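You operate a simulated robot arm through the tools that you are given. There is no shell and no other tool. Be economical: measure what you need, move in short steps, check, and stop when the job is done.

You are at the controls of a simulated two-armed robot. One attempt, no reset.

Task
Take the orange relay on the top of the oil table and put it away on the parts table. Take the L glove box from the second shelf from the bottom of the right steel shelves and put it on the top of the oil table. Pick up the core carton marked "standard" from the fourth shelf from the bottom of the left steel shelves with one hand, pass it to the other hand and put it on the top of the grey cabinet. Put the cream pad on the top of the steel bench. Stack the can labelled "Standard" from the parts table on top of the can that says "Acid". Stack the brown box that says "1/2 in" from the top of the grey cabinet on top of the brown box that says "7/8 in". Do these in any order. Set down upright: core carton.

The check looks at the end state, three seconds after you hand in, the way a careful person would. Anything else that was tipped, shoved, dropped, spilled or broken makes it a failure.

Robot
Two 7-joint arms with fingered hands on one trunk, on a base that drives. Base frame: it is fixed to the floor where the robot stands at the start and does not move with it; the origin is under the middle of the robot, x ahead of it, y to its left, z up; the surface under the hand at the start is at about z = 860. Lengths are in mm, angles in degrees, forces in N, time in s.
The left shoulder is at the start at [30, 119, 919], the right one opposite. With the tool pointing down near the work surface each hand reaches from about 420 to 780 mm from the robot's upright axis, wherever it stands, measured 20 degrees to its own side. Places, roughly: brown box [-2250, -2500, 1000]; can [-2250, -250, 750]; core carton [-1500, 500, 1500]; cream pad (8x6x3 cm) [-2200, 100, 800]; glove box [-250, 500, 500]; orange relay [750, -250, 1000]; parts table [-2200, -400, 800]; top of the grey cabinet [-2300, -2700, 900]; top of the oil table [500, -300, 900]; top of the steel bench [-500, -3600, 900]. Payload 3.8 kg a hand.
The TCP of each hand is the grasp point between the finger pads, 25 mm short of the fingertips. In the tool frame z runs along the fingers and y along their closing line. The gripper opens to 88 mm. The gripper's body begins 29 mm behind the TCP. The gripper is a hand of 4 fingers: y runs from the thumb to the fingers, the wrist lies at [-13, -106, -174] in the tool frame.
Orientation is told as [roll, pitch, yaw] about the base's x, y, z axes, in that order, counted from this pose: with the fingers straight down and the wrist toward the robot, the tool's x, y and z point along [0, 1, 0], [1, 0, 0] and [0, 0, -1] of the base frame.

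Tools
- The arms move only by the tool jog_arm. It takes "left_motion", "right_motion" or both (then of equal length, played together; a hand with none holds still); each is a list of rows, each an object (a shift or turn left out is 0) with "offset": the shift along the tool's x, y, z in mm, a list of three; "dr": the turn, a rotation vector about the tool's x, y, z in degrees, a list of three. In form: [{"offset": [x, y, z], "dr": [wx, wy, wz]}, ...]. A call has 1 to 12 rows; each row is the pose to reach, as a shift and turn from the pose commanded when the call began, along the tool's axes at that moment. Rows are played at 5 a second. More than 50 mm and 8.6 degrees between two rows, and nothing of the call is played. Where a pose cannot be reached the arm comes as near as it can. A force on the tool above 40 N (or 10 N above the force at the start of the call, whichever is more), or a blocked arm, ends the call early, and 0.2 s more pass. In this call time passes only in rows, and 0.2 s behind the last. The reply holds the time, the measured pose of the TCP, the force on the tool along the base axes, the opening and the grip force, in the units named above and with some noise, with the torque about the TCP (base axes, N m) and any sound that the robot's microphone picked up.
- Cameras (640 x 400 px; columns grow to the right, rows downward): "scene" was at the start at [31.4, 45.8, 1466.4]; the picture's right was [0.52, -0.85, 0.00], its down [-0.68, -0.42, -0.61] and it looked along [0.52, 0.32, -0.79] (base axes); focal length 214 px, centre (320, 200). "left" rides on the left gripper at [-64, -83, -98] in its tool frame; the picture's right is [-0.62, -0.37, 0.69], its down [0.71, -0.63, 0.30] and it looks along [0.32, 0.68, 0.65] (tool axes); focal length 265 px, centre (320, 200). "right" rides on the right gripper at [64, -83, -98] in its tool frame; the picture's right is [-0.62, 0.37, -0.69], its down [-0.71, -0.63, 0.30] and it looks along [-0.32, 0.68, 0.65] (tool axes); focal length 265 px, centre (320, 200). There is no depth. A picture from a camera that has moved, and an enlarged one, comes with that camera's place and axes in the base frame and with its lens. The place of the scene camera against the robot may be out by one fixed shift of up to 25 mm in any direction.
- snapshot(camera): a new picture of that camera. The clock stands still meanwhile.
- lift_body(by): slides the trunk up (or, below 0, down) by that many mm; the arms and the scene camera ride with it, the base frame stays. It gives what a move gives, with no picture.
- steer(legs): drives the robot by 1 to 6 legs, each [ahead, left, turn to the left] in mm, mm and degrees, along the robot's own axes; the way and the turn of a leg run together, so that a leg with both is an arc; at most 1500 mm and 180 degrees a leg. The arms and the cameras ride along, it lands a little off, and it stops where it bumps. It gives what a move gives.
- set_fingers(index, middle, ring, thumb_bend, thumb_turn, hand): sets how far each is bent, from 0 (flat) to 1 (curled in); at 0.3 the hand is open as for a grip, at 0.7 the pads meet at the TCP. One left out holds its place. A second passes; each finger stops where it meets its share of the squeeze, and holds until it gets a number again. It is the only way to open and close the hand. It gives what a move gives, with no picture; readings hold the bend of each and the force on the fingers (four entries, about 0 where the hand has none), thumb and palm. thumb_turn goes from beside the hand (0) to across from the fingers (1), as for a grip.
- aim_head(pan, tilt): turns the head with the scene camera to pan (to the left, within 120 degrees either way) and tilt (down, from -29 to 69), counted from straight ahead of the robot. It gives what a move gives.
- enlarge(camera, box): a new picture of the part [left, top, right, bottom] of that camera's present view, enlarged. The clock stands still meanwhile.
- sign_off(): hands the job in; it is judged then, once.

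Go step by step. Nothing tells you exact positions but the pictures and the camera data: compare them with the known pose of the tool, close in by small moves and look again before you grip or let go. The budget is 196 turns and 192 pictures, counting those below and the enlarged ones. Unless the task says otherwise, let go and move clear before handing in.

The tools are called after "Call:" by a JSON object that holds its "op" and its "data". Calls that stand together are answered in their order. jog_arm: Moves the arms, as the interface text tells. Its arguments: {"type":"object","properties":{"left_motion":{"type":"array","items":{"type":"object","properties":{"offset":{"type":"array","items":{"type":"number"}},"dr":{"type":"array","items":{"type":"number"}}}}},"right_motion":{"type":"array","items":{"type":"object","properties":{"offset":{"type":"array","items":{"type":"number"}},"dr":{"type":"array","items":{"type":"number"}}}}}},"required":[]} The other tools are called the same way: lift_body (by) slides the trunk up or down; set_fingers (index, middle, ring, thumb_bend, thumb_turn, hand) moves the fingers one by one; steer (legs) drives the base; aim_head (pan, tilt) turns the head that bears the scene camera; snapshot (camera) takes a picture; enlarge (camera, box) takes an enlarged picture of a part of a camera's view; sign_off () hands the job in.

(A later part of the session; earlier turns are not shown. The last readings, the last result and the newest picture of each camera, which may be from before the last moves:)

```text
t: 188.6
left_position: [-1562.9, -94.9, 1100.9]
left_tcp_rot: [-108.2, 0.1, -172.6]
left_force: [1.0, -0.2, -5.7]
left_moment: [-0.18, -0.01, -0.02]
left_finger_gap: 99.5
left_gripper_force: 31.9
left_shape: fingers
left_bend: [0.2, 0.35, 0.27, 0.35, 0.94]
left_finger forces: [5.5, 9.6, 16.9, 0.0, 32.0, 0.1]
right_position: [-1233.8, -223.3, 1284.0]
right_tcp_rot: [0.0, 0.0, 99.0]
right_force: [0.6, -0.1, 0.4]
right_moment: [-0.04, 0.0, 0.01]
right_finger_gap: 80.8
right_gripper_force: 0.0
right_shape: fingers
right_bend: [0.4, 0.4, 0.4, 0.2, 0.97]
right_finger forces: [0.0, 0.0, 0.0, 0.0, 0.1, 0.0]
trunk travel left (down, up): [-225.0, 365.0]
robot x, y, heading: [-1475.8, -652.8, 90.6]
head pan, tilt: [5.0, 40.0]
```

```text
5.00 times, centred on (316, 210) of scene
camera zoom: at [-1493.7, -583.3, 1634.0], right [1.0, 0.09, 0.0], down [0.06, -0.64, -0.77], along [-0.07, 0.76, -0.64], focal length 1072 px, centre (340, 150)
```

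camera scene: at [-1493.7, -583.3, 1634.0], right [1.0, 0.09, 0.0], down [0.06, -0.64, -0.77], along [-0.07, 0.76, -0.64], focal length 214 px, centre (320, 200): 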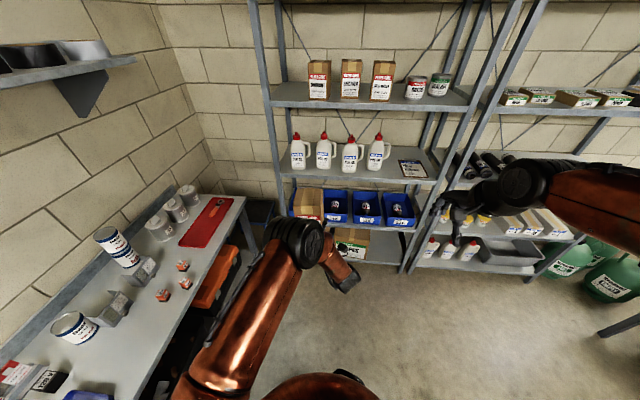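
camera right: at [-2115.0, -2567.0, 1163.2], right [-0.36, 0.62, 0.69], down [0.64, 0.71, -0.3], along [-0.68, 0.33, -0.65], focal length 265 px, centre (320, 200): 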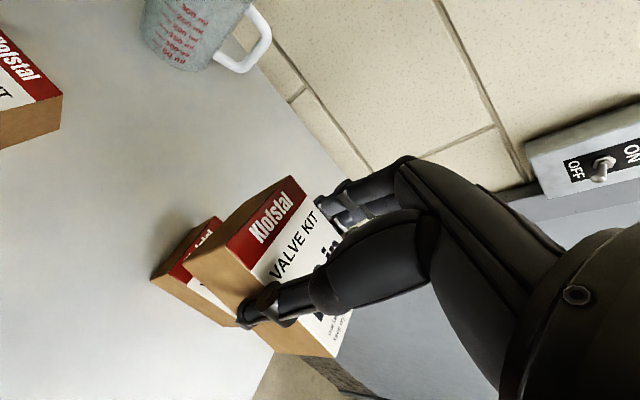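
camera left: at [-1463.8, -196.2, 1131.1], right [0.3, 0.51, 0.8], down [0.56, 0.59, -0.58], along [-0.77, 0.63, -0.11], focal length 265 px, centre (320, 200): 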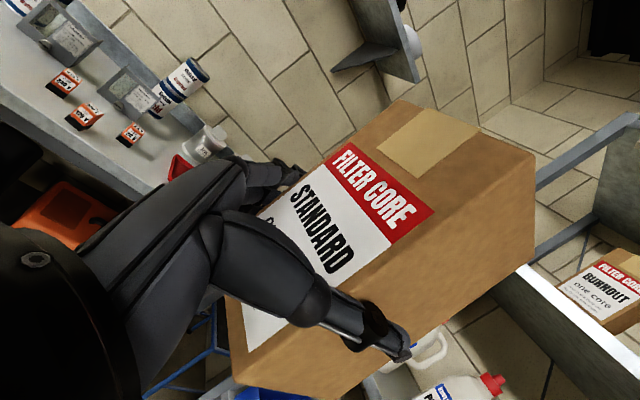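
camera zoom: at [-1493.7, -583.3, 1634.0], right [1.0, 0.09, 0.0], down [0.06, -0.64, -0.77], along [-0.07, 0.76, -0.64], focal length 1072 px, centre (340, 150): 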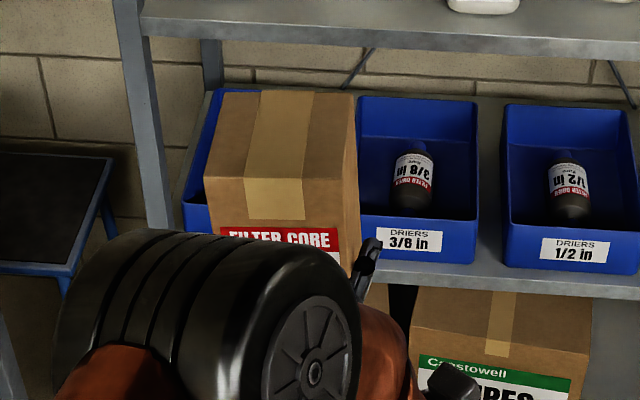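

Carton is now level: centre ≈(-1579,-53), top ≈1197. I'll bring it 50 mm closer, open the right hand and rotate it to come from the right side, gripping the carton's upper side faces.

Call:
{"op": "jog_arm", "data": {"left_motion": [{"offset": [4, 0, -19]}, {"offset": [9, 0, -38]}, {"offset": [13, 0, -57]}]}}

Call:
{"op": "jog_arm", "data": {"right_motion": [{"dr": [0, 0, -8]}, {"dr": [0, 0, -16]}, {"dr": [0, 0, -24]}, {"dr": [0, 0, -32]}, {"dr": [0, 0, -40]}, {"dr": [0, 0, -48]}, {"dr": [0, 0, -56]}, {"dr": [0, 0, -64]}, {"dr": [0, 0, -72]}, {"dr": [0, 0, -81]}]}}

Call:
{"op": "set_fingers", "data": {"hand": "right", "index": 0.03, "middle": 0.03, "ring": 0.03, "thumb_bend": 0.02}}

Call:
{"op": "snapshot", "data": {"camera": "right"}}

Call:
{"op": "snapshot", "data": {"camera": "scene"}}

```text
t: 189.4
left_position: [-1555.2, -143.7, 1071.1]
left_tcp_rot: [-108.0, 0.0, -172.7]
left_force: [-0.5, -0.2, -5.5]
left_moment: [-0.22, -0.01, 0.02]
left_finger_gap: 99.5
left_gripper_force: 32.1
left_shape: fingers
left_bend: [0.2, 0.35, 0.27, 0.35, 0.94]
left_finger forces: [5.2, 9.6, 16.9, 0.0, 31.8, 0.0]
right_position: [-1233.6, -224.5, 1284.3]
right_tcp_rot: [0.0, 0.1, 98.9]
right_force: [-0.3, 0.0, 0.2]
right_moment: [0.0, 0.02, 0.01]
right_finger_gap: 81.1
right_gripper_force: 0.1
right_shape: fingers
right_bend: [0.4, 0.4, 0.4, 0.2, 0.97]
right_finger forces: [0.0, 0.1, 0.1, 0.1, 0.0, 0.1]
trunk travel left (down, up): [-225.0, 365.0]
robot x, y, heading: [-1472.3, -654.5, 90.3]
head pan, tilt: [5.0, 40.0]
```

```text
refused: row 10 steps farther than a row can; nothing moved
```

```text
t: 190.4
left_position: [-1555.3, -143.5, 1071.0]
left_tcp_rot: [-108.0, 0.0, -172.7]
left_force: [-0.2, 0.6, -4.7]
left_moment: [-0.19, -0.02, 0.02]
left_finger_gap: 99.1
left_gripper_force: 31.3
left_shape: fingers
left_bend: [0.2, 0.35, 0.27, 0.35, 0.94]
left_finger forces: [5.1, 9.7, 17.0, 0.0, 31.8, 0.0]
right_position: [-1234.0, -223.9, 1284.9]
right_tcp_rot: [-0.1, 0.1, 98.8]
right_force: [1.1, 0.4, 0.2]
right_moment: [0.01, -0.05, 0.0]
right_finger_gap: 128.8
right_gripper_force: 0.0
right_shape: fingers
right_bend: [0.03, 0.03, 0.03, 0.02, 0.97]
right_finger forces: [0.0, 0.0, 0.1, 0.1, 0.0, 0.0]
trunk travel left (down, up): [-225.0, 365.0]
robot x, y, heading: [-1474.3, -652.9, 90.5]
head pan, tilt: [5.0, 40.0]
```

```text
60 pictures are left
camera right: at [-1284.8, -316.8, 1383.2], right [0.56, 0.46, 0.69], down [0.8, -0.51, -0.3], along [0.21, 0.72, -0.65], focal length 265 px, centre (320, 200)
```

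right: 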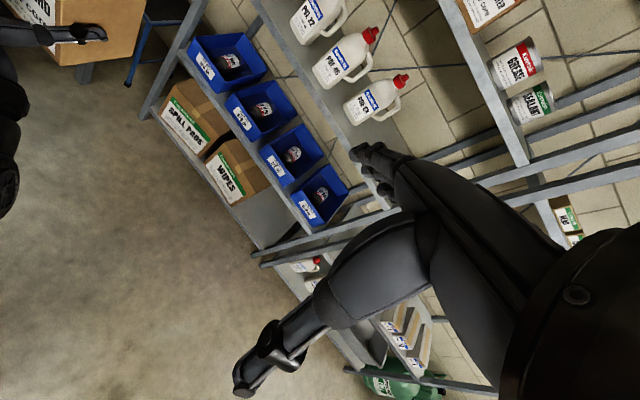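

```text
59 pictures are left
camera scene: at [-1494.0, -583.7, 1634.0], right [1.0, 0.09, 0.0], down [0.06, -0.64, -0.77], along [-0.07, 0.76, -0.64], focal length 214 px, centre (320, 200)
```

scene: 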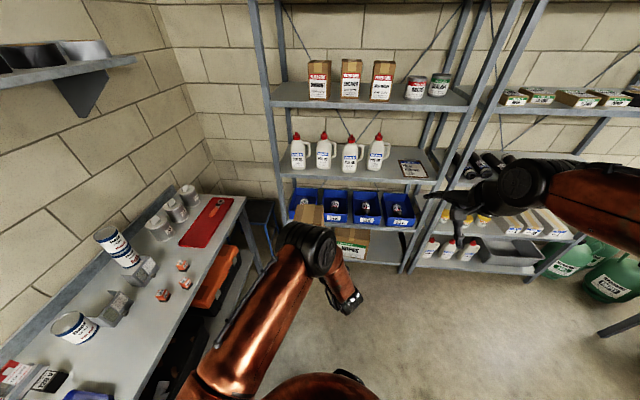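

Call:
{"op": "jog_arm", "data": {"right_motion": [{"offset": [0, 0, 0], "dr": [0, 0, -8.1]}, {"offset": [0, 0, 0], "dr": [0, 0, -16.2]}, {"offset": [20, 10, 0], "dr": [0, 0, -24.3]}, {"offset": [45, 22, 0], "dr": [0, 0, -32.4]}, {"offset": [70, 35, 0], "dr": [0, 0, -40.5]}, {"offset": [95, 50, 0], "dr": [0, 0, -48.6]}, {"offset": [120, 65, 0], "dr": [0, 0, -56.7]}, {"offset": [145, 80, 0], "dr": [0, 0, -64.8]}, {"offset": [175, 95, 0], "dr": [0, 0, -72.9]}, {"offset": [202, 107, 0], "dr": [0, 0, -81]}]}}

Call:
{"op": "snapshot", "data": {"camera": "right"}}

Call:
{"op": "snapshot", "data": {"camera": "scene"}}

```text
t: 192.6
left_position: [-1555.0, -143.0, 1071.6]
left_tcp_rot: [-108.0, 0.0, -172.5]
left_force: [-0.8, 0.0, -6.0]
left_moment: [-0.15, 0.0, 0.01]
left_finger_gap: 99.2
left_gripper_force: 31.4
left_shape: fingers
left_bend: [0.2, 0.35, 0.27, 0.35, 0.94]
left_finger forces: [5.0, 9.7, 17.0, 0.0, 31.5, 0.0]
right_position: [-1451.0, -147.7, 1284.8]
right_tcp_rot: [0.1, 0.0, -180.0]
right_force: [-0.9, -0.4, -0.1]
right_moment: [-0.03, -0.02, 0.0]
right_finger_gap: 129.1
right_gripper_force: 0.0
right_shape: fingers
right_bend: [0.03, 0.03, 0.03, 0.02, 0.97]
right_finger forces: [0.0, 0.1, 0.0, 0.0, 0.0, 0.1]
trunk travel left (down, up): [-225.0, 365.0]
robot x, y, heading: [-1472.0, -656.7, 90.2]
head pan, tilt: [5.0, 40.0]
```

```text
58 pictures are left
camera right: at [-1367.1, -213.0, 1383.1], right [-0.37, 0.62, 0.69], down [0.63, 0.71, -0.31], along [-0.68, 0.32, -0.65], focal length 265 px, centre (320, 200)
```

right: 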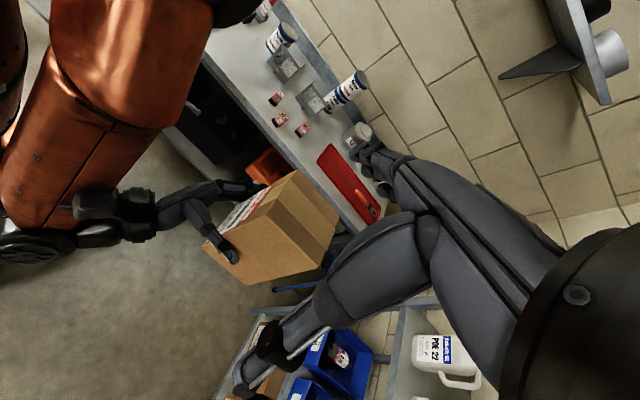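

```text
57 pictures are left
camera scene: at [-1494.9, -582.5, 1633.9], right [1.0, 0.09, 0.0], down [0.06, -0.64, -0.77], along [-0.07, 0.76, -0.64], focal length 214 px, centre (320, 200)
```

scene: 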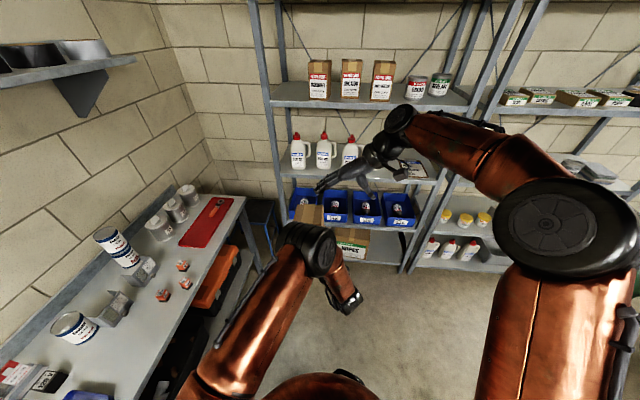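

Call:
{"op": "enlarge", "data": {"camera": "right", "box": [190, 150, 350, 300]}}

```text
2.67 times, centred on (270, 225) of right
camera zoom: at [-1367.1, -213.0, 1383.1], right [-0.37, 0.62, 0.69], down [0.63, 0.71, -0.31], along [-0.68, 0.32, -0.65], focal length 708 px, centre (453, 133)
```

zoom: 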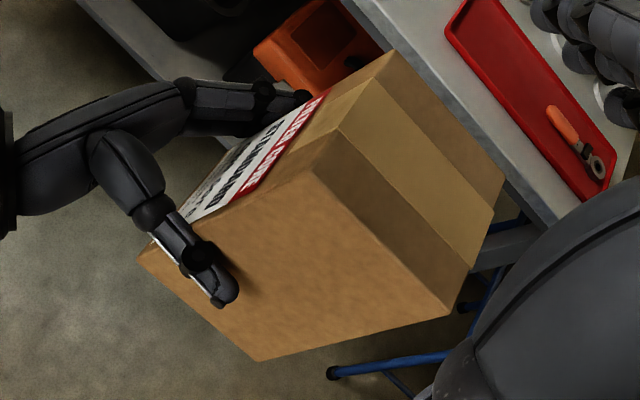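

Great view: carton upright, top centre ≈(-1569,-104), top ≈1155–1165. Move the right hand above it.

Call:
{"op": "jog_arm", "data": {"right_motion": [{"offset": [-15, 40, 0]}, {"offset": [-30, 80, 15]}, {"offset": [-44, 118, 40]}]}}

Call:
{"op": "snapshot", "data": {"camera": "right"}}

Call:
{"op": "enlarge", "data": {"camera": "scene", "box": [250, 130, 410, 260]}}

```text
t: 193.4
left_position: [-1556.8, -142.5, 1071.1]
left_tcp_rot: [-107.9, 0.1, -172.6]
left_force: [0.2, 0.1, -4.5]
left_moment: [-0.2, 0.01, 0.05]
left_finger_gap: 99.2
left_gripper_force: 30.7
left_shape: fingers
left_bend: [0.2, 0.35, 0.27, 0.35, 0.94]
left_finger forces: [5.0, 9.6, 16.9, 0.0, 31.4, 0.0]
right_position: [-1568.8, -104.1, 1244.0]
right_tcp_rot: [0.1, 0.1, 179.9]
right_force: [-0.3, 1.0, -0.1]
right_moment: [-0.02, -0.05, -0.01]
right_finger_gap: 128.7
right_gripper_force: 0.2
right_shape: fingers
right_bend: [0.03, 0.03, 0.03, 0.02, 0.97]
right_finger forces: [0.0, 0.1, 0.0, 0.0, 0.0, 0.1]
trunk travel left (down, up): [-225.0, 365.0]
robot x, y, heading: [-1472.5, -654.6, 90.5]
head pan, tilt: [5.0, 40.0]
```

```text
55 pictures are left
camera right: at [-1486.2, -168.1, 1342.6], right [-0.37, 0.62, 0.69], down [0.63, 0.71, -0.3], along [-0.68, 0.32, -0.66], focal length 265 px, centre (320, 200)
```

right: 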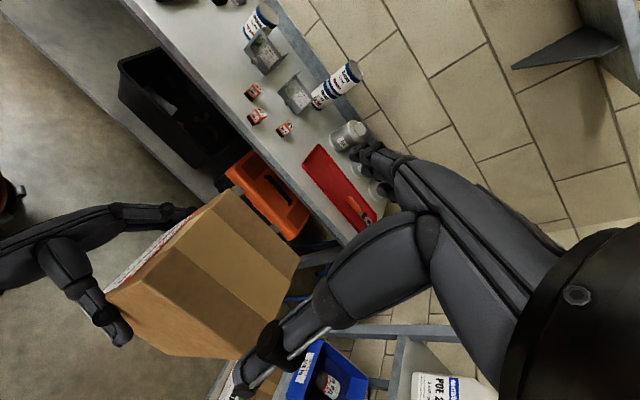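

```text
3.08 times, centred on (330, 195) of scene
camera zoom: at [-1495.7, -582.4, 1633.9], right [1.0, 0.09, 0.0], down [0.06, -0.64, -0.77], along [-0.07, 0.76, -0.64], focal length 660 px, centre (289, 215)
```

zoom: 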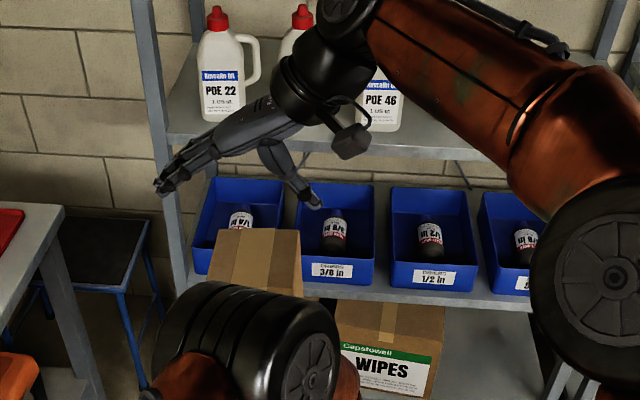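

Refined: centre (-1562,-109), top 1165. Adjust and lower with the open hand straddling the carton's sides.

Call:
{"op": "jog_arm", "data": {"right_motion": [{"offset": [5, -6, 20]}, {"offset": [5, -6, 45]}, {"offset": [5, -6, 62]}]}}

Call:
{"op": "snapshot", "data": {"camera": "right"}}

Call:
{"op": "enlarge", "data": {"camera": "scene", "box": [250, 130, 410, 260]}}

```text
t: 194.2
left_position: [-1555.2, -142.7, 1071.6]
left_tcp_rot: [-108.0, 0.0, -172.5]
left_force: [-0.7, 0.0, -4.5]
left_moment: [-0.19, -0.02, -0.01]
left_finger_gap: 98.9
left_gripper_force: 31.5
left_shape: fingers
left_bend: [0.2, 0.35, 0.27, 0.35, 0.94]
left_finger forces: [4.9, 9.6, 17.0, 0.1, 31.4, 0.0]
right_position: [-1561.5, -109.9, 1182.1]
right_tcp_rot: [0.1, 0.0, 179.9]
right_force: [-1.2, 0.4, 0.1]
right_moment: [0.01, -0.02, 0.0]
right_finger_gap: 128.9
right_gripper_force: 0.0
right_shape: fingers
right_bend: [0.03, 0.03, 0.03, 0.02, 0.97]
right_finger forces: [0.0, 0.1, 0.0, 0.0, 0.0, 0.0]
trunk travel left (down, up): [-225.0, 365.0]
robot x, y, heading: [-1471.4, -657.6, 90.4]
head pan, tilt: [5.0, 40.0]
```

```text
53 pictures are left
camera right: at [-1479.5, -174.8, 1280.8], right [-0.37, 0.62, 0.69], down [0.63, 0.71, -0.31], along [-0.68, 0.33, -0.65], focal length 265 px, centre (320, 200)
```

right: 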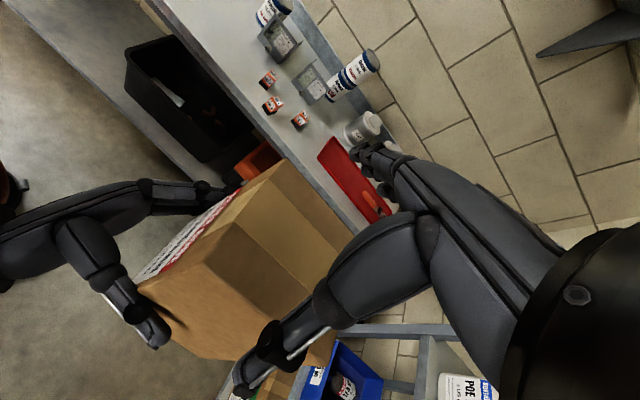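

```text
3.08 times, centred on (330, 195) of scene
camera zoom: at [-1493.9, -583.5, 1634.0], right [1.0, 0.09, 0.0], down [0.06, -0.64, -0.77], along [-0.07, 0.76, -0.64], focal length 660 px, centre (289, 215)
```

zoom: 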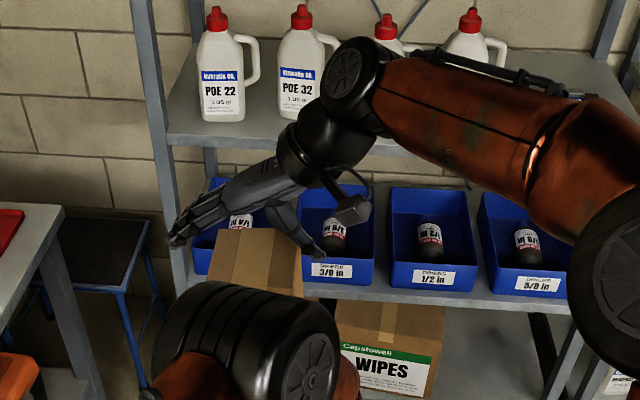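

Call:
{"op": "jog_arm", "data": {"right_motion": [{"offset": [3, 0, 16]}, {"offset": [3, 0, 32]}]}}

Call:
{"op": "snapshot", "data": {"camera": "right"}}

```text
t: 194.8
left_position: [-1556.1, -143.4, 1071.0]
left_tcp_rot: [-107.9, 0.0, -172.5]
left_force: [-1.3, -2.3, -9.1]
left_moment: [-0.18, -0.01, 0.06]
left_finger_gap: 98.9
left_gripper_force: 31.2
left_shape: fingers
left_bend: [0.2, 0.35, 0.26, 0.35, 0.94]
left_finger forces: [4.5, 10.3, 17.4, 0.1, 30.4, 0.0]
right_position: [-1561.8, -111.6, 1152.0]
right_tcp_rot: [0.0, 0.1, 179.8]
right_force: [1.5, 1.5, 4.3]
right_moment: [-0.03, -0.14, 0.06]
right_finger_gap: 129.7
right_gripper_force: 1.5
right_shape: fingers
right_bend: [0.03, 0.03, 0.03, 0.01, 0.98]
right_finger forces: [0.0, 0.0, 0.1, 0.0, 3.5, 0.1]
trunk travel left (down, up): [-225.0, 365.0]
robot x, y, heading: [-1477.4, -655.0, 90.5]
head pan, tilt: [5.0, 40.0]
```

```text
51 pictures are left
camera right: at [-1478.5, -177.4, 1250.0], right [-0.37, 0.62, 0.69], down [0.63, 0.71, -0.3], along [-0.68, 0.33, -0.65], focal length 265 px, centre (320, 200)
```

right: 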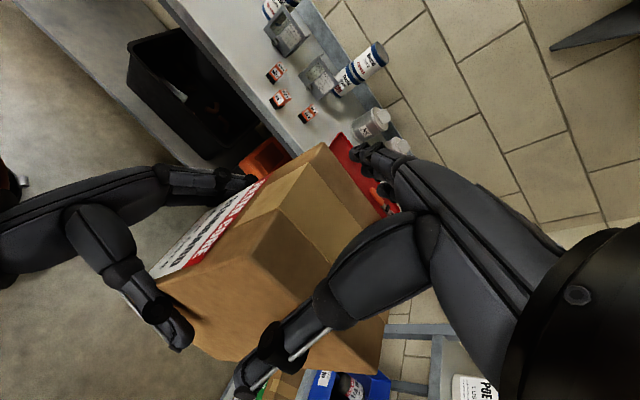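

Call:
{"op": "jog_arm", "data": {"right_motion": [{"offset": [0, 0, -12]}, {"offset": [0, -10, -12]}, {"offset": [0, -10, -2]}, {"offset": [0, -10, 1]}]}}

Call:
{"op": "enlarge", "data": {"camera": "right", "box": [140, 130, 460, 400]}}

```text
t: 195.8
left_position: [-1556.0, -142.8, 1071.6]
left_tcp_rot: [-108.0, 0.1, -172.6]
left_force: [0.4, -1.3, -5.7]
left_moment: [-0.21, -0.03, 0.01]
left_finger_gap: 98.5
left_gripper_force: 31.0
left_shape: fingers
left_bend: [0.2, 0.35, 0.27, 0.35, 0.94]
left_finger forces: [4.5, 9.9, 16.3, 0.0, 30.8, 0.0]
right_position: [-1552.1, -113.3, 1150.5]
right_tcp_rot: [0.2, 0.1, 179.9]
right_force: [0.0, -0.5, -0.2]
right_moment: [0.02, 0.03, 0.0]
right_finger_gap: 129.2
right_gripper_force: 0.0
right_shape: fingers
right_bend: [0.03, 0.03, 0.03, 0.02, 0.98]
right_finger forces: [0.1, 0.0, 0.0, 0.1, 0.0, 0.0]
trunk travel left (down, up): [-225.0, 365.0]
robot x, y, heading: [-1473.3, -654.7, 90.4]
head pan, tilt: [5.0, 40.0]
```

```text
1.48 times, centred on (300, 265) of right
camera zoom: at [-1469.1, -178.5, 1248.7], right [-0.37, 0.62, 0.69], down [0.63, 0.71, -0.31], along [-0.68, 0.32, -0.65], focal length 393 px, centre (350, 104)
```

zoom: 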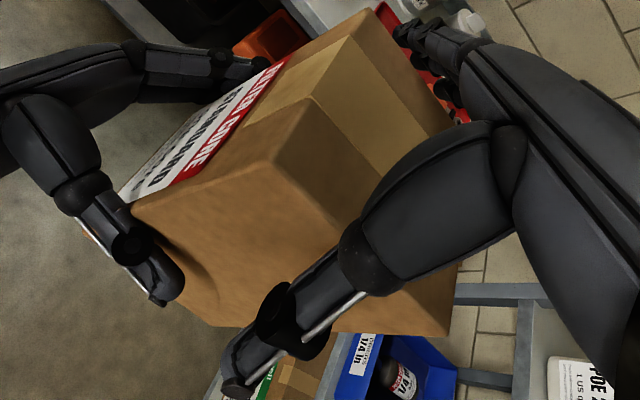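

No contact now; the right hand straddles the carton. Close the right hand.

Call:
{"op": "set_fingers", "data": {"hand": "right", "index": 0.3, "middle": 0.3, "ring": 0.3, "thumb_bend": 0.3}}

Call:
{"op": "set_fingers", "data": {"hand": "right", "index": 0.55, "middle": 0.55, "ring": 0.55, "thumb_bend": 0.55}}

Call:
{"op": "enlarge", "data": {"camera": "right", "box": [140, 130, 460, 400]}}

```text
t: 196.8
left_position: [-1554.8, -143.7, 1071.3]
left_tcp_rot: [-107.7, 0.1, -172.7]
left_force: [14.4, -7.3, -17.8]
left_moment: [-0.03, 0.46, -0.37]
left_finger_gap: 98.2
left_gripper_force: 38.7
left_shape: fingers
left_bend: [0.21, 0.36, 0.26, 0.32, 0.97]
left_finger forces: [3.0, 9.3, 18.0, 0.0, 46.5, 0.1]
right_position: [-1553.4, -113.4, 1151.8]
right_tcp_rot: [0.0, -0.1, 179.9]
right_force: [-13.7, 7.6, 11.8]
right_moment: [-0.06, 0.71, -0.09]
right_finger_gap: 106.2
right_gripper_force: 14.2
right_shape: fingers
right_bend: [0.18, 0.29, 0.24, 0.25, 0.98]
right_finger forces: [15.7, 2.1, 6.2, 0.0, 4.8, 0.0]
trunk travel left (down, up): [-225.0, 365.0]
robot x, y, heading: [-1471.5, -657.5, 90.8]
head pan, tilt: [5.0, 40.0]
```

```text
t: 197.8
left_position: [-1555.8, -144.2, 1071.5]
left_tcp_rot: [-108.0, 0.0, -172.6]
left_force: [10.7, -10.2, -22.7]
left_moment: [0.06, 0.44, -0.62]
left_finger_gap: 98.0
left_gripper_force: 37.4
left_shape: fingers
left_bend: [0.22, 0.36, 0.26, 0.32, 0.97]
left_finger forces: [2.9, 9.8, 17.0, 0.0, 45.0, 0.1]
right_position: [-1553.3, -112.4, 1151.0]
right_tcp_rot: [0.0, -0.1, 179.9]
right_force: [-11.2, 9.0, 17.6]
right_moment: [-0.05, 0.48, 0.27]
right_finger_gap: 98.5
right_gripper_force: 34.8
right_shape: fingers
right_bend: [0.16, 0.26, 0.22, 0.4, 0.97]
right_finger forces: [14.6, 11.2, 14.4, 0.0, 29.1, 0.0]
trunk travel left (down, up): [-225.0, 365.0]
robot x, y, heading: [-1473.4, -654.7, 90.4]
head pan, tilt: [5.0, 40.0]
```

```text
1.48 times, centred on (300, 265) of right
camera zoom: at [-1469.3, -178.3, 1249.3], right [-0.37, 0.62, 0.69], down [0.63, 0.71, -0.3], along [-0.68, 0.33, -0.65], focal length 393 px, centre (350, 104)
```

zoom: 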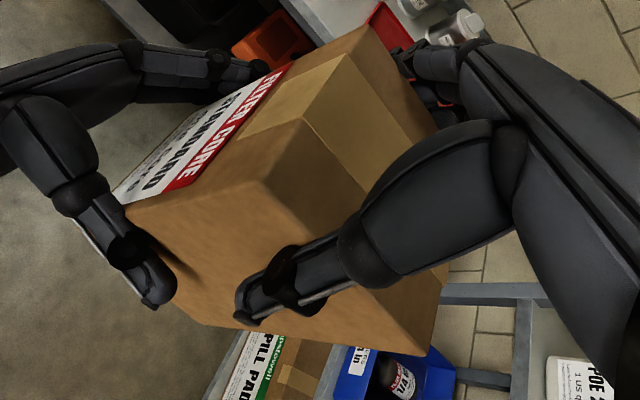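

Both hands hold it. Release the left hand and draw it back along its own axis.

Call:
{"op": "set_fingers", "data": {"hand": "left", "index": 0.03, "middle": 0.03, "ring": 0.03, "thumb_bend": 0.05}}

Call:
{"op": "snapshot", "data": {"camera": "right"}}

Call:
{"op": "snapshot", "data": {"camera": "left"}}

```text
t: 198.8
left_position: [-1556.6, -141.9, 1072.7]
left_tcp_rot: [-108.0, 0.0, -172.5]
left_force: [2.5, -1.2, 1.6]
left_moment: [-0.02, -0.06, 0.01]
left_finger_gap: 129.0
left_gripper_force: 0.9
left_shape: fingers
left_bend: [0.03, 0.03, 0.03, 0.04, 0.97]
left_finger forces: [0.0, 0.0, 0.0, 0.0, 2.3, 0.1]
right_position: [-1552.2, -111.6, 1150.5]
right_tcp_rot: [0.2, 0.1, 180.0]
right_force: [-1.6, 0.7, -1.8]
right_moment: [0.06, 0.2, -0.07]
right_finger_gap: 96.7
right_gripper_force: 29.9
right_shape: fingers
right_bend: [0.16, 0.26, 0.24, 0.41, 0.94]
right_finger forces: [10.5, 10.0, 10.5, 0.0, 29.1, 0.0]
trunk travel left (down, up): [-225.0, 365.0]
robot x, y, heading: [-1471.5, -659.9, 90.7]
head pan, tilt: [5.0, 40.0]
```

```text
48 pictures are left
camera right: at [-1468.8, -178.5, 1248.3], right [-0.37, 0.62, 0.69], down [0.63, 0.71, -0.31], along [-0.68, 0.32, -0.66], focal length 265 px, centre (320, 200)
```

right: 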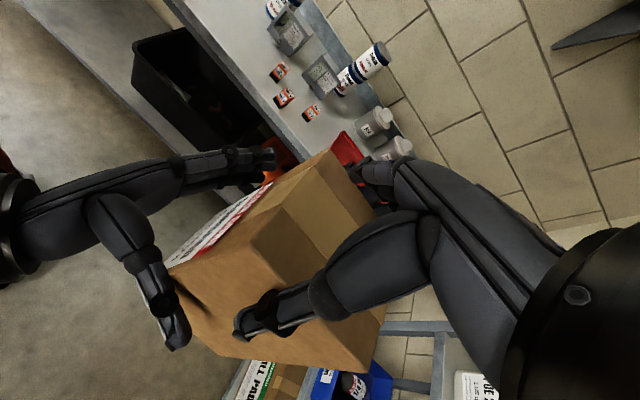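

```text
47 pictures are left
camera left: at [-1457.8, -245.1, 1103.0], right [0.3, 0.51, 0.8], down [0.56, 0.59, -0.58], along [-0.77, 0.63, -0.11], focal length 265 px, centre (320, 200)
```

left: 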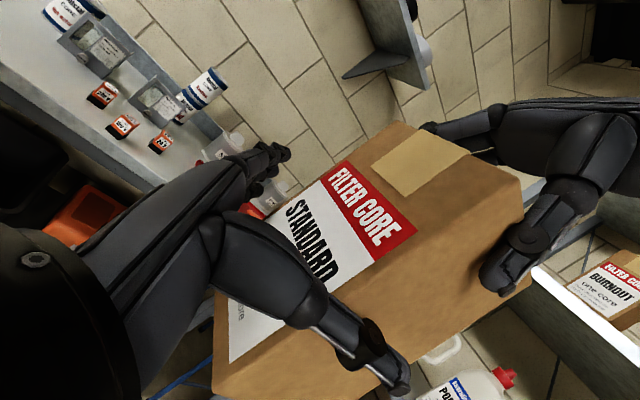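

Call:
{"op": "jog_arm", "data": {"left_motion": [{"offset": [0, -5, 0]}, {"offset": [0, -5, -30]}, {"offset": [0, -5, -60]}, {"offset": [0, 0, -90]}, {"offset": [0, 40, -110]}, {"offset": [0, 85, -120]}, {"offset": [0, 130, -120]}]}}

Call:
{"op": "snapshot", "data": {"camera": "right"}}

Call:
{"op": "snapshot", "data": {"camera": "scene"}}

```text
t: 200.4
left_position: [-1669.3, -273.3, 1034.6]
left_tcp_rot: [-108.0, 0.1, -172.5]
left_force: [-0.9, -0.2, 0.4]
left_moment: [-0.02, 0.02, -0.01]
left_finger_gap: 128.4
left_gripper_force: 0.0
left_shape: fingers
left_bend: [0.03, 0.03, 0.03, 0.05, 0.97]
left_finger forces: [0.0, 0.0, 0.0, 0.1, 0.0, 0.1]
right_position: [-1552.5, -113.1, 1149.2]
right_tcp_rot: [0.1, 0.1, 179.9]
right_force: [-0.3, -0.3, 0.8]
right_moment: [-0.01, -0.03, 0.0]
right_finger_gap: 96.7
right_gripper_force: 29.7
right_shape: fingers
right_bend: [0.17, 0.26, 0.25, 0.41, 0.94]
right_finger forces: [10.0, 9.7, 10.0, 0.0, 30.3, 0.1]
trunk travel left (down, up): [-225.0, 365.0]
robot x, y, heading: [-1473.3, -655.6, 90.4]
head pan, tilt: [5.0, 40.0]
```

```text
46 pictures are left
camera right: at [-1470.0, -178.3, 1248.6], right [-0.37, 0.62, 0.69], down [0.63, 0.71, -0.3], along [-0.68, 0.32, -0.66], focal length 265 px, centre (320, 200)
```

right: 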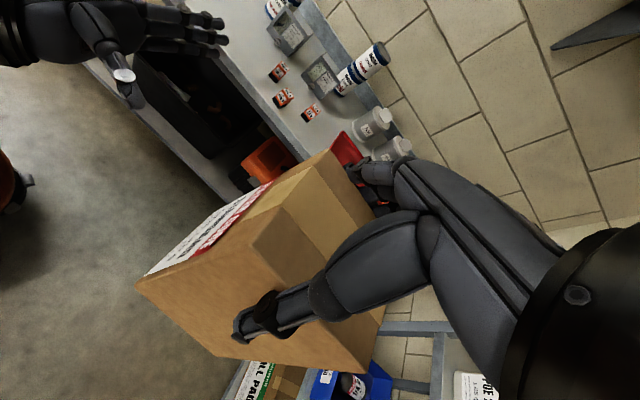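

```text
45 pictures are left
camera scene: at [-1495.2, -583.3, 1634.0], right [1.0, 0.09, 0.0], down [0.06, -0.64, -0.77], along [-0.07, 0.76, -0.64], focal length 214 px, centre (320, 200)
```

scene: 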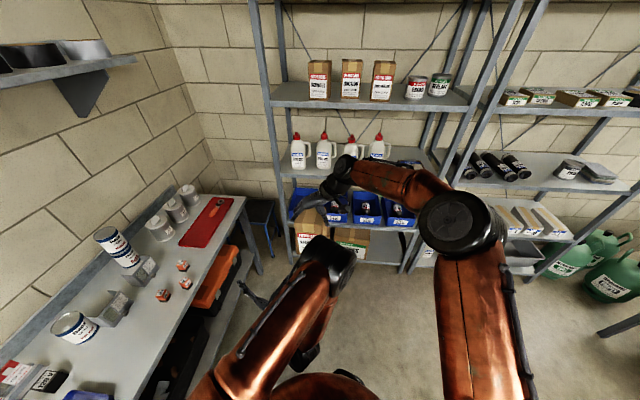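

Call:
{"op": "enlarge", "data": {"camera": "right", "box": [120, 130, 410, 390]}}

Call:
{"op": "enlarge", "data": {"camera": "scene", "box": [270, 160, 400, 280]}}

```text
1.54 times, centred on (265, 260) of right
camera zoom: at [-1470.0, -178.3, 1248.6], right [-0.37, 0.62, 0.69], down [0.63, 0.71, -0.3], along [-0.68, 0.32, -0.66], focal length 408 px, centre (405, 108)
```

zoom: 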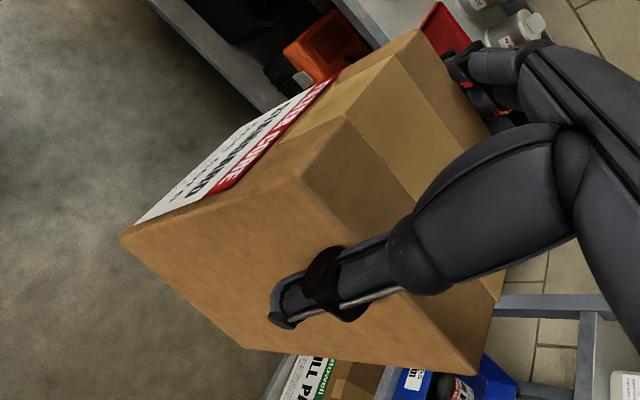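

```text
3.33 times, centred on (335, 220) of scene
camera zoom: at [-1495.2, -583.3, 1634.0], right [1.0, 0.09, 0.0], down [0.06, -0.64, -0.77], along [-0.07, 0.76, -0.64], focal length 715 px, centre (270, 133)
```

zoom: 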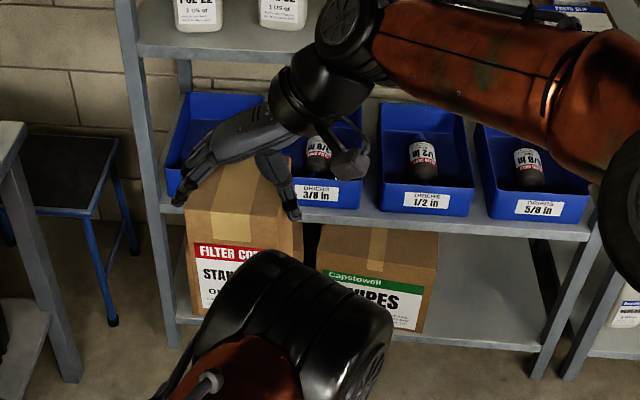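

Right hand holds the carton upright alone. Back away and drive to the cabinet; the free spot is at its left front ≈(-2190,-2860).

Call:
{"op": "steer", "data": {"legs": [[-1400, 0, 0], [0, 0, 89.6], [0, 725, 0]]}}

Call:
{"op": "aim_head", "data": {"pan": 0, "tilt": 45}}

Call:
{"op": "snapshot", "data": {"camera": "scene"}}

```text
t: 214.9
left_position: [-1865.0, -2999.4, 1034.8]
left_tcp_rot: [-108.0, 0.0, -84.4]
left_force: [-0.4, 1.0, 0.2]
left_moment: [-0.03, 0.02, 0.01]
left_finger_gap: 128.6
left_gripper_force: 0.0
left_shape: fingers
left_bend: [0.03, 0.03, 0.03, 0.05, 0.97]
left_finger forces: [0.0, 0.1, 0.0, 0.1, 0.0, 0.2]
right_position: [-2021.3, -2878.1, 1149.0]
right_tcp_rot: [0.1, 0.0, -91.8]
right_force: [-0.4, 0.0, -0.1]
right_moment: [-0.01, -0.06, -0.01]
right_finger_gap: 96.5
right_gripper_force: 29.5
right_shape: fingers
right_bend: [0.17, 0.26, 0.26, 0.41, 0.94]
right_finger forces: [9.6, 9.4, 9.7, 0.0, 29.5, 0.1]
trunk travel left (down, up): [-225.0, 365.0]
robot x, y, heading: [-1475.3, -2818.0, 178.7]
head pan, tilt: [5.0, 40.0]
```

```text
t: 215.6
left_position: [-1864.8, -2998.3, 1034.4]
left_tcp_rot: [-108.0, 0.0, -84.3]
left_force: [-0.3, 0.1, 0.2]
left_moment: [0.01, -0.03, 0.01]
left_finger_gap: 128.5
left_gripper_force: 0.1
left_shape: fingers
left_bend: [0.03, 0.03, 0.03, 0.05, 0.97]
left_finger forces: [0.0, 0.0, 0.0, 0.0, 0.1, 0.0]
right_position: [-2021.5, -2877.5, 1150.0]
right_tcp_rot: [0.1, 0.0, -91.8]
right_force: [-0.8, -0.3, -1.0]
right_moment: [0.04, -0.02, -0.01]
right_finger_gap: 96.3
right_gripper_force: 29.5
right_shape: fingers
right_bend: [0.17, 0.26, 0.26, 0.41, 0.94]
right_finger forces: [9.5, 9.4, 9.8, 0.1, 29.5, 0.0]
trunk travel left (down, up): [-225.0, 365.0]
robot x, y, heading: [-1477.1, -2815.0, 178.8]
head pan, tilt: [0.0, 45.0]
```

```text
42 pictures are left
camera scene: at [-1551.7, -2807.2, 1626.8], right [0.02, 1.0, 0.0], down [0.71, -0.02, -0.71], along [-0.71, 0.02, -0.71], focal length 214 px, centre (320, 200)
```

scene: 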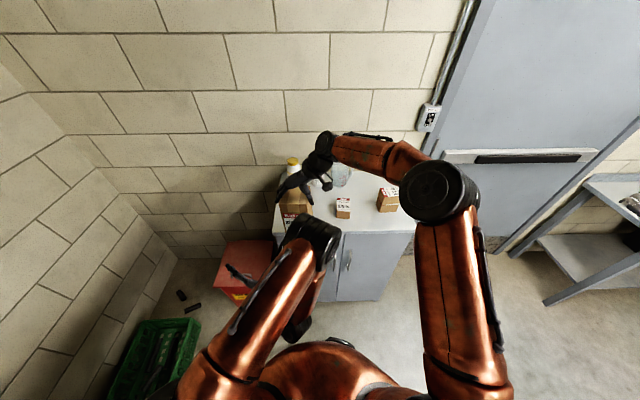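

Call:
{"op": "steer", "data": {"legs": [[0, 0, 1.2], [165, -20, 0]]}}

Call:
{"op": "jog_arm", "data": {"left_motion": [{"offset": [-15, 25, -15]}, {"offset": [-30, 50, -30]}, {"offset": [-45, 75, -45]}, {"offset": [-60, 100, -60]}]}}

Call:
{"op": "snapshot", "data": {"camera": "right"}}

Call:
{"op": "snapshot", "data": {"camera": "scene"}}

```text
t: 217.4
left_position: [-2031.1, -2985.9, 1033.6]
left_tcp_rot: [-108.0, 0.1, -82.9]
left_force: [-0.3, -0.5, 0.0]
left_moment: [0.02, 0.01, 0.02]
left_finger_gap: 128.2
left_gripper_force: 0.0
left_shape: fingers
left_bend: [0.03, 0.03, 0.03, 0.05, 0.97]
left_finger forces: [0.0, 0.0, 0.1, 0.1, 0.0, 0.0]
right_position: [-2191.5, -2868.7, 1150.2]
right_tcp_rot: [0.2, 0.0, -90.6]
right_force: [-0.5, -0.3, -1.0]
right_moment: [0.0, -0.05, -0.04]
right_finger_gap: 96.3
right_gripper_force: 28.7
right_shape: fingers
right_bend: [0.17, 0.26, 0.26, 0.41, 0.94]
right_finger forces: [9.4, 9.5, 9.9, 0.1, 29.6, 0.1]
trunk travel left (down, up): [-225.0, 365.0]
robot x, y, heading: [-1648.4, -2792.5, 180.3]
head pan, tilt: [0.0, 45.0]
```

```text
t: 218.4
left_position: [-1943.9, -3076.5, 1069.9]
left_tcp_rot: [-108.1, 0.1, -83.0]
left_force: [1.0, 0.6, 0.6]
left_moment: [0.0, 0.01, -0.01]
left_finger_gap: 128.7
left_gripper_force: 0.1
left_shape: fingers
left_bend: [0.03, 0.03, 0.03, 0.05, 0.97]
left_finger forces: [0.0, 0.0, 0.0, 0.1, 0.0, 0.0]
left hand out of reach, approached as far as the arm can: row 4
right_position: [-2189.5, -2868.5, 1149.6]
right_tcp_rot: [0.2, 0.0, -90.5]
right_force: [0.9, -0.7, 0.8]
right_moment: [0.0, -0.08, 0.02]
right_finger_gap: 96.2
right_gripper_force: 29.6
right_shape: fingers
right_bend: [0.17, 0.26, 0.26, 0.41, 0.94]
right_finger forces: [9.5, 9.5, 9.8, 0.1, 29.4, 0.1]
trunk travel left (down, up): [-225.0, 365.0]
robot x, y, heading: [-1651.5, -2798.4, 180.0]
head pan, tilt: [0.0, 45.0]
```

```text
41 pictures are left
camera right: at [-2124.4, -2787.7, 1248.6], right [-0.62, -0.36, 0.69], down [-0.71, 0.64, -0.31], along [-0.33, -0.68, -0.66], focal length 265 px, centre (320, 200)
```

right: 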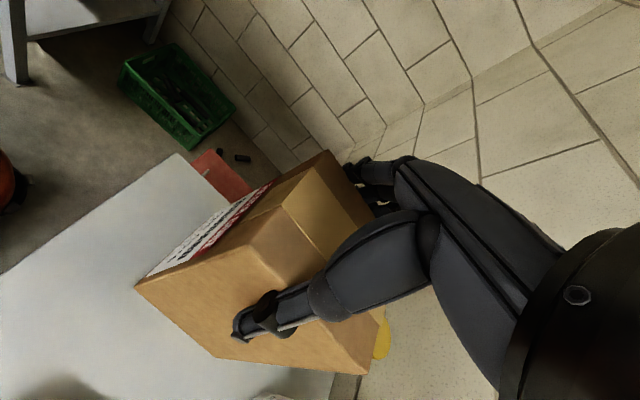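

```text
40 pictures are left
camera scene: at [-1720.8, -2788.3, 1626.7], right [0.0, 1.0, 0.0], down [0.71, 0.0, -0.71], along [-0.71, 0.0, -0.71], focal length 214 px, centre (320, 200)
```

scene: 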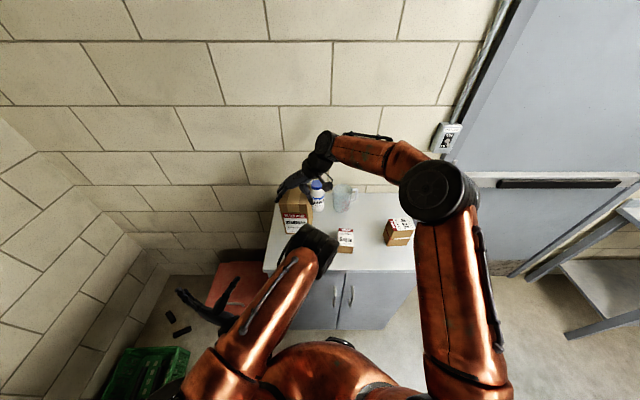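

Carton is over the free left-front area, clear of the bottles and box. Lower most of the way and check.

Call:
{"op": "jog_arm", "data": {"right_motion": [{"offset": [0, 0, 22]}, {"offset": [0, 0, 45]}, {"offset": [0, 0, 62]}]}}

Call:
{"op": "snapshot", "data": {"camera": "right"}}

Call:
{"op": "enlarge", "data": {"camera": "scene", "box": [255, 160, 365, 280]}}

```text
t: 219.2
left_position: [-1944.1, -3075.6, 1069.2]
left_tcp_rot: [-108.1, 0.0, -82.9]
left_force: [0.7, 0.6, 0.7]
left_moment: [0.02, 0.01, -0.02]
left_finger_gap: 128.3
left_gripper_force: 0.0
left_shape: fingers
left_bend: [0.03, 0.03, 0.03, 0.05, 0.97]
left_finger forces: [0.0, 0.0, 0.0, 0.1, 0.0, 0.1]
right_position: [-2190.6, -2869.2, 1086.8]
right_tcp_rot: [0.2, 0.0, -90.5]
right_force: [0.5, 0.2, -0.5]
right_moment: [0.02, -0.04, -0.01]
right_finger_gap: 96.2
right_gripper_force: 28.8
right_shape: fingers
right_bend: [0.17, 0.26, 0.26, 0.41, 0.94]
right_finger forces: [9.4, 9.4, 9.9, 0.0, 29.1, 0.0]
trunk travel left (down, up): [-225.0, 365.0]
robot x, y, heading: [-1642.0, -2797.7, 180.1]
head pan, tilt: [0.0, 45.0]
```

```text
39 pictures are left
camera right: at [-2125.7, -2786.9, 1186.1], right [-0.62, -0.36, 0.69], down [-0.71, 0.64, -0.31], along [-0.33, -0.68, -0.65], focal length 265 px, centre (320, 200)
```

right: 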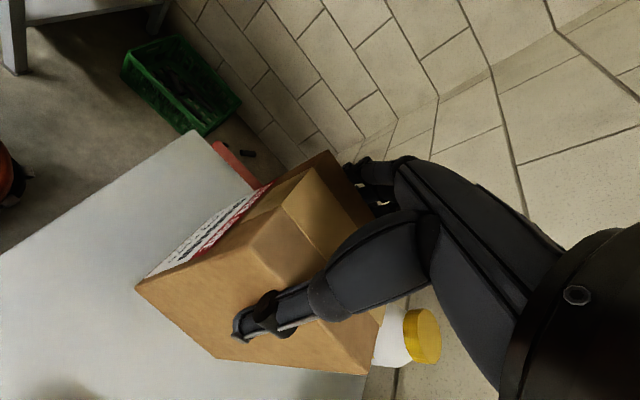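

```text
3.33 times, centred on (310, 220) of scene
camera zoom: at [-1720.8, -2787.7, 1626.7], right [0.0, 1.0, 0.0], down [0.71, 0.0, -0.71], along [-0.71, 0.0, -0.71], focal length 715 px, centre (353, 133)
```

zoom: 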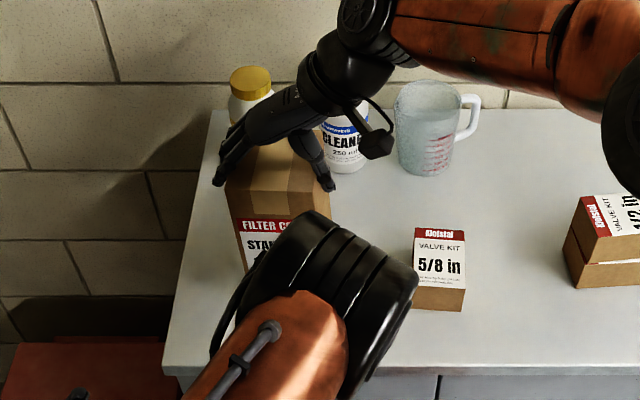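

Call:
{"op": "jog_arm", "data": {"right_motion": [{"offset": [0, 0, 8]}, {"offset": [0, 0, 13]}]}}

Call:
{"op": "jog_arm", "data": {"right_motion": [{"offset": [0, 0, 2]}, {"offset": [0, 0, 4]}]}}

Call:
{"op": "jog_arm", "data": {"right_motion": [{"offset": [0, 0, 1.5]}, {"offset": [0, 0, 3]}]}}

Call:
{"op": "enlarge", "data": {"camera": "right", "box": [100, 200, 400, 400]}}

```text
t: 219.8
left_position: [-1944.5, -3075.9, 1068.6]
left_tcp_rot: [-108.2, 0.0, -82.9]
left_force: [-0.2, 0.1, -0.4]
left_moment: [-0.02, 0.02, 0.03]
left_finger_gap: 128.7
left_gripper_force: 0.0
left_shape: fingers
left_bend: [0.03, 0.03, 0.03, 0.05, 0.97]
left_finger forces: [0.0, 0.0, 0.0, 0.0, 0.0, 0.1]
right_position: [-2188.6, -2867.8, 1075.8]
right_tcp_rot: [0.1, 0.0, -90.6]
right_force: [-0.5, -0.2, 0.4]
right_moment: [0.04, -0.06, 0.02]
right_finger_gap: 96.1
right_gripper_force: 28.7
right_shape: fingers
right_bend: [0.17, 0.26, 0.26, 0.41, 0.94]
right_finger forces: [9.4, 9.5, 9.8, 0.0, 29.1, 0.1]
trunk travel left (down, up): [-225.0, 365.0]
robot x, y, heading: [-1644.8, -2795.6, 179.8]
head pan, tilt: [0.0, 45.0]
```

```text
t: 220.4
left_position: [-1944.2, -3075.2, 1069.2]
left_tcp_rot: [-108.2, 0.0, -82.9]
left_force: [0.2, -0.6, 0.7]
left_moment: [0.01, 0.0, 0.0]
left_finger_gap: 128.6
left_gripper_force: 0.0
left_shape: fingers
left_bend: [0.03, 0.03, 0.03, 0.05, 0.97]
left_finger forces: [0.0, 0.0, 0.1, 0.1, 0.1, 0.0]
right_position: [-2189.6, -2869.9, 1070.6]
right_tcp_rot: [0.1, 0.0, -90.5]
right_force: [-0.8, 0.5, 0.1]
right_moment: [-0.02, -0.04, 0.0]
right_finger_gap: 96.3
right_gripper_force: 28.6
right_shape: fingers
right_bend: [0.17, 0.26, 0.26, 0.41, 0.94]
right_finger forces: [9.4, 9.5, 9.7, 0.0, 29.2, 0.0]
trunk travel left (down, up): [-225.0, 365.0]
robot x, y, heading: [-1648.4, -2794.4, 179.8]
head pan, tilt: [0.0, 45.0]
```

```text
t: 221.0
left_position: [-1944.4, -3076.6, 1069.6]
left_tcp_rot: [-108.0, 0.0, -82.8]
left_force: [-0.3, 0.5, 0.2]
left_moment: [-0.02, 0.04, 0.01]
left_finger_gap: 128.5
left_gripper_force: 0.0
left_shape: fingers
left_bend: [0.03, 0.03, 0.03, 0.05, 0.97]
left_finger forces: [0.0, 0.0, 0.1, 0.0, 0.0, 0.0]
right_position: [-2189.2, -2868.8, 1068.1]
right_tcp_rot: [0.0, -0.1, -90.5]
right_force: [-0.6, 0.0, 0.0]
right_moment: [0.02, -0.06, 0.03]
right_finger_gap: 96.2
right_gripper_force: 28.7
right_shape: fingers
right_bend: [0.17, 0.26, 0.26, 0.41, 0.94]
right_finger forces: [9.4, 9.5, 9.7, 0.0, 28.9, 0.0]
trunk travel left (down, up): [-225.0, 365.0]
robot x, y, heading: [-1641.9, -2794.7, 180.1]
head pan, tilt: [0.0, 45.0]
```

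```text
2.00 times, centred on (250, 300) of right
camera zoom: at [-2124.4, -2787.5, 1166.5], right [-0.63, -0.36, 0.69], down [-0.71, 0.64, -0.31], along [-0.33, -0.68, -0.66], focal length 531 px, centre (460, 0)
```

zoom: 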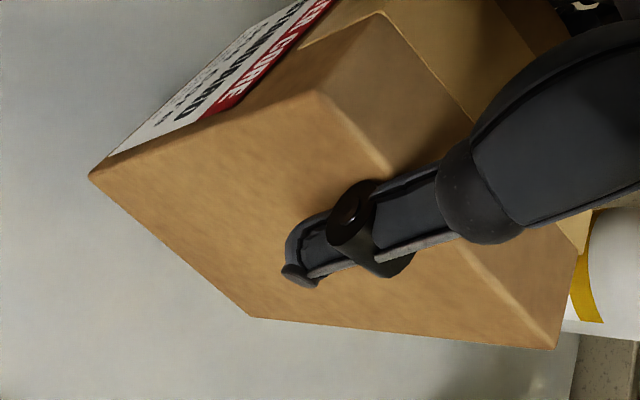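

Call:
{"op": "jog_arm", "data": {"right_motion": [{"offset": [0, 0, 1.5]}, {"offset": [0, 0, 3]}]}}

Call:
{"op": "jog_arm", "data": {"right_motion": [{"offset": [0, 0, 1.5]}, {"offset": [0, 0, 3]}]}}

```text
t: 221.6
left_position: [-1943.8, -3074.5, 1069.8]
left_tcp_rot: [-108.2, 0.0, -82.8]
left_force: [-0.7, 1.0, 0.7]
left_moment: [-0.01, 0.02, 0.01]
left_finger_gap: 128.5
left_gripper_force: 0.0
left_shape: fingers
left_bend: [0.03, 0.03, 0.03, 0.05, 0.97]
left_finger forces: [0.0, 0.0, 0.0, 0.1, 0.1, 0.0]
right_position: [-2189.2, -2869.1, 1064.0]
right_tcp_rot: [0.1, 0.0, -90.5]
right_force: [-0.8, 0.3, 0.5]
right_moment: [-0.02, -0.07, -0.02]
right_finger_gap: 96.6
right_gripper_force: 28.8
right_shape: fingers
right_bend: [0.17, 0.26, 0.26, 0.41, 0.94]
right_finger forces: [9.5, 9.5, 9.6, 0.0, 29.1, 0.1]
trunk travel left (down, up): [-225.0, 365.0]
robot x, y, heading: [-1643.4, -2793.1, 179.8]
head pan, tilt: [0.0, 45.0]
```

```text
t: 222.2
left_position: [-1943.6, -3075.5, 1068.0]
left_tcp_rot: [-108.2, 0.0, -82.9]
left_force: [-0.3, -0.2, -0.3]
left_moment: [0.02, 0.0, 0.01]
left_finger_gap: 128.6
left_gripper_force: 0.1
left_shape: fingers
left_bend: [0.03, 0.03, 0.03, 0.05, 0.97]
left_finger forces: [0.1, 0.0, 0.0, 0.1, 0.1, 0.1]
right_position: [-2188.4, -2868.6, 1061.4]
right_tcp_rot: [0.1, 0.0, -90.5]
right_force: [-0.4, 0.3, -0.3]
right_moment: [0.01, -0.04, -0.01]
right_finger_gap: 96.0
right_gripper_force: 28.8
right_shape: fingers
right_bend: [0.17, 0.26, 0.26, 0.41, 0.94]
right_finger forces: [9.4, 9.5, 9.7, 0.1, 28.9, 0.0]
trunk travel left (down, up): [-225.0, 365.0]
robot x, y, heading: [-1645.7, -2793.8, 180.2]
head pan, tilt: [0.0, 45.0]
```

Call:
{"op": "jog_arm", "data": {"right_motion": [{"offset": [0, 0, 1.5]}, {"offset": [0, 0, 3]}]}}

Call:
{"op": "jog_arm", "data": {"right_motion": [{"offset": [0, 0, 1.5]}, {"offset": [0, 0, 3]}]}}

Call:
{"op": "enlarge", "data": {"camera": "right", "box": [100, 200, 400, 400]}}

```text
t: 222.8
left_position: [-1944.2, -3075.6, 1069.1]
left_tcp_rot: [-108.0, 0.0, -82.9]
left_force: [0.3, -0.3, -0.3]
left_moment: [-0.01, -0.02, 0.03]
left_finger_gap: 128.6
left_gripper_force: 0.2
left_shape: fingers
left_bend: [0.03, 0.03, 0.03, 0.05, 0.97]
left_finger forces: [0.0, 0.1, 0.0, 0.1, 0.0, 0.0]
right_position: [-2188.0, -2867.9, 1058.7]
right_tcp_rot: [0.1, -0.1, -90.4]
right_force: [-0.3, -0.5, 0.6]
right_moment: [-0.01, -0.05, 0.02]
right_finger_gap: 96.1
right_gripper_force: 28.7
right_shape: fingers
right_bend: [0.17, 0.26, 0.26, 0.41, 0.94]
right_finger forces: [9.2, 9.5, 9.7, 0.0, 29.0, 0.0]
trunk travel left (down, up): [-225.0, 365.0]
robot x, y, heading: [-1648.1, -2796.4, 179.9]
head pan, tilt: [0.0, 45.0]
```

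```text
t: 223.4
left_position: [-1943.9, -3075.4, 1069.4]
left_tcp_rot: [-108.1, 0.0, -82.8]
left_force: [0.5, 0.2, 0.0]
left_moment: [-0.01, 0.02, 0.03]
left_finger_gap: 128.6
left_gripper_force: 0.1
left_shape: fingers
left_bend: [0.03, 0.03, 0.03, 0.05, 0.97]
left_finger forces: [0.0, 0.0, 0.0, 0.1, 0.0, 0.0]
right_position: [-2188.2, -2869.7, 1056.7]
right_tcp_rot: [0.1, 0.1, -90.6]
right_force: [-0.2, 0.9, -0.6]
right_moment: [0.02, -0.04, 0.01]
right_finger_gap: 96.2
right_gripper_force: 28.7
right_shape: fingers
right_bend: [0.17, 0.26, 0.26, 0.41, 0.94]
right_finger forces: [9.2, 9.5, 9.7, 0.0, 28.9, 0.0]
trunk travel left (down, up): [-225.0, 365.0]
robot x, y, heading: [-1645.8, -2792.5, 180.2]
head pan, tilt: [0.0, 45.0]
```

```text
2.00 times, centred on (250, 300) of right
camera zoom: at [-2124.0, -2787.7, 1154.9], right [-0.62, -0.36, 0.69], down [-0.71, 0.64, -0.31], along [-0.33, -0.68, -0.65], focal length 531 px, centre (460, 0)
```

zoom: 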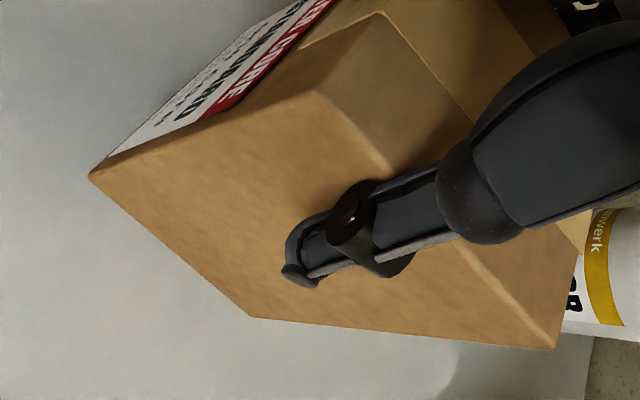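

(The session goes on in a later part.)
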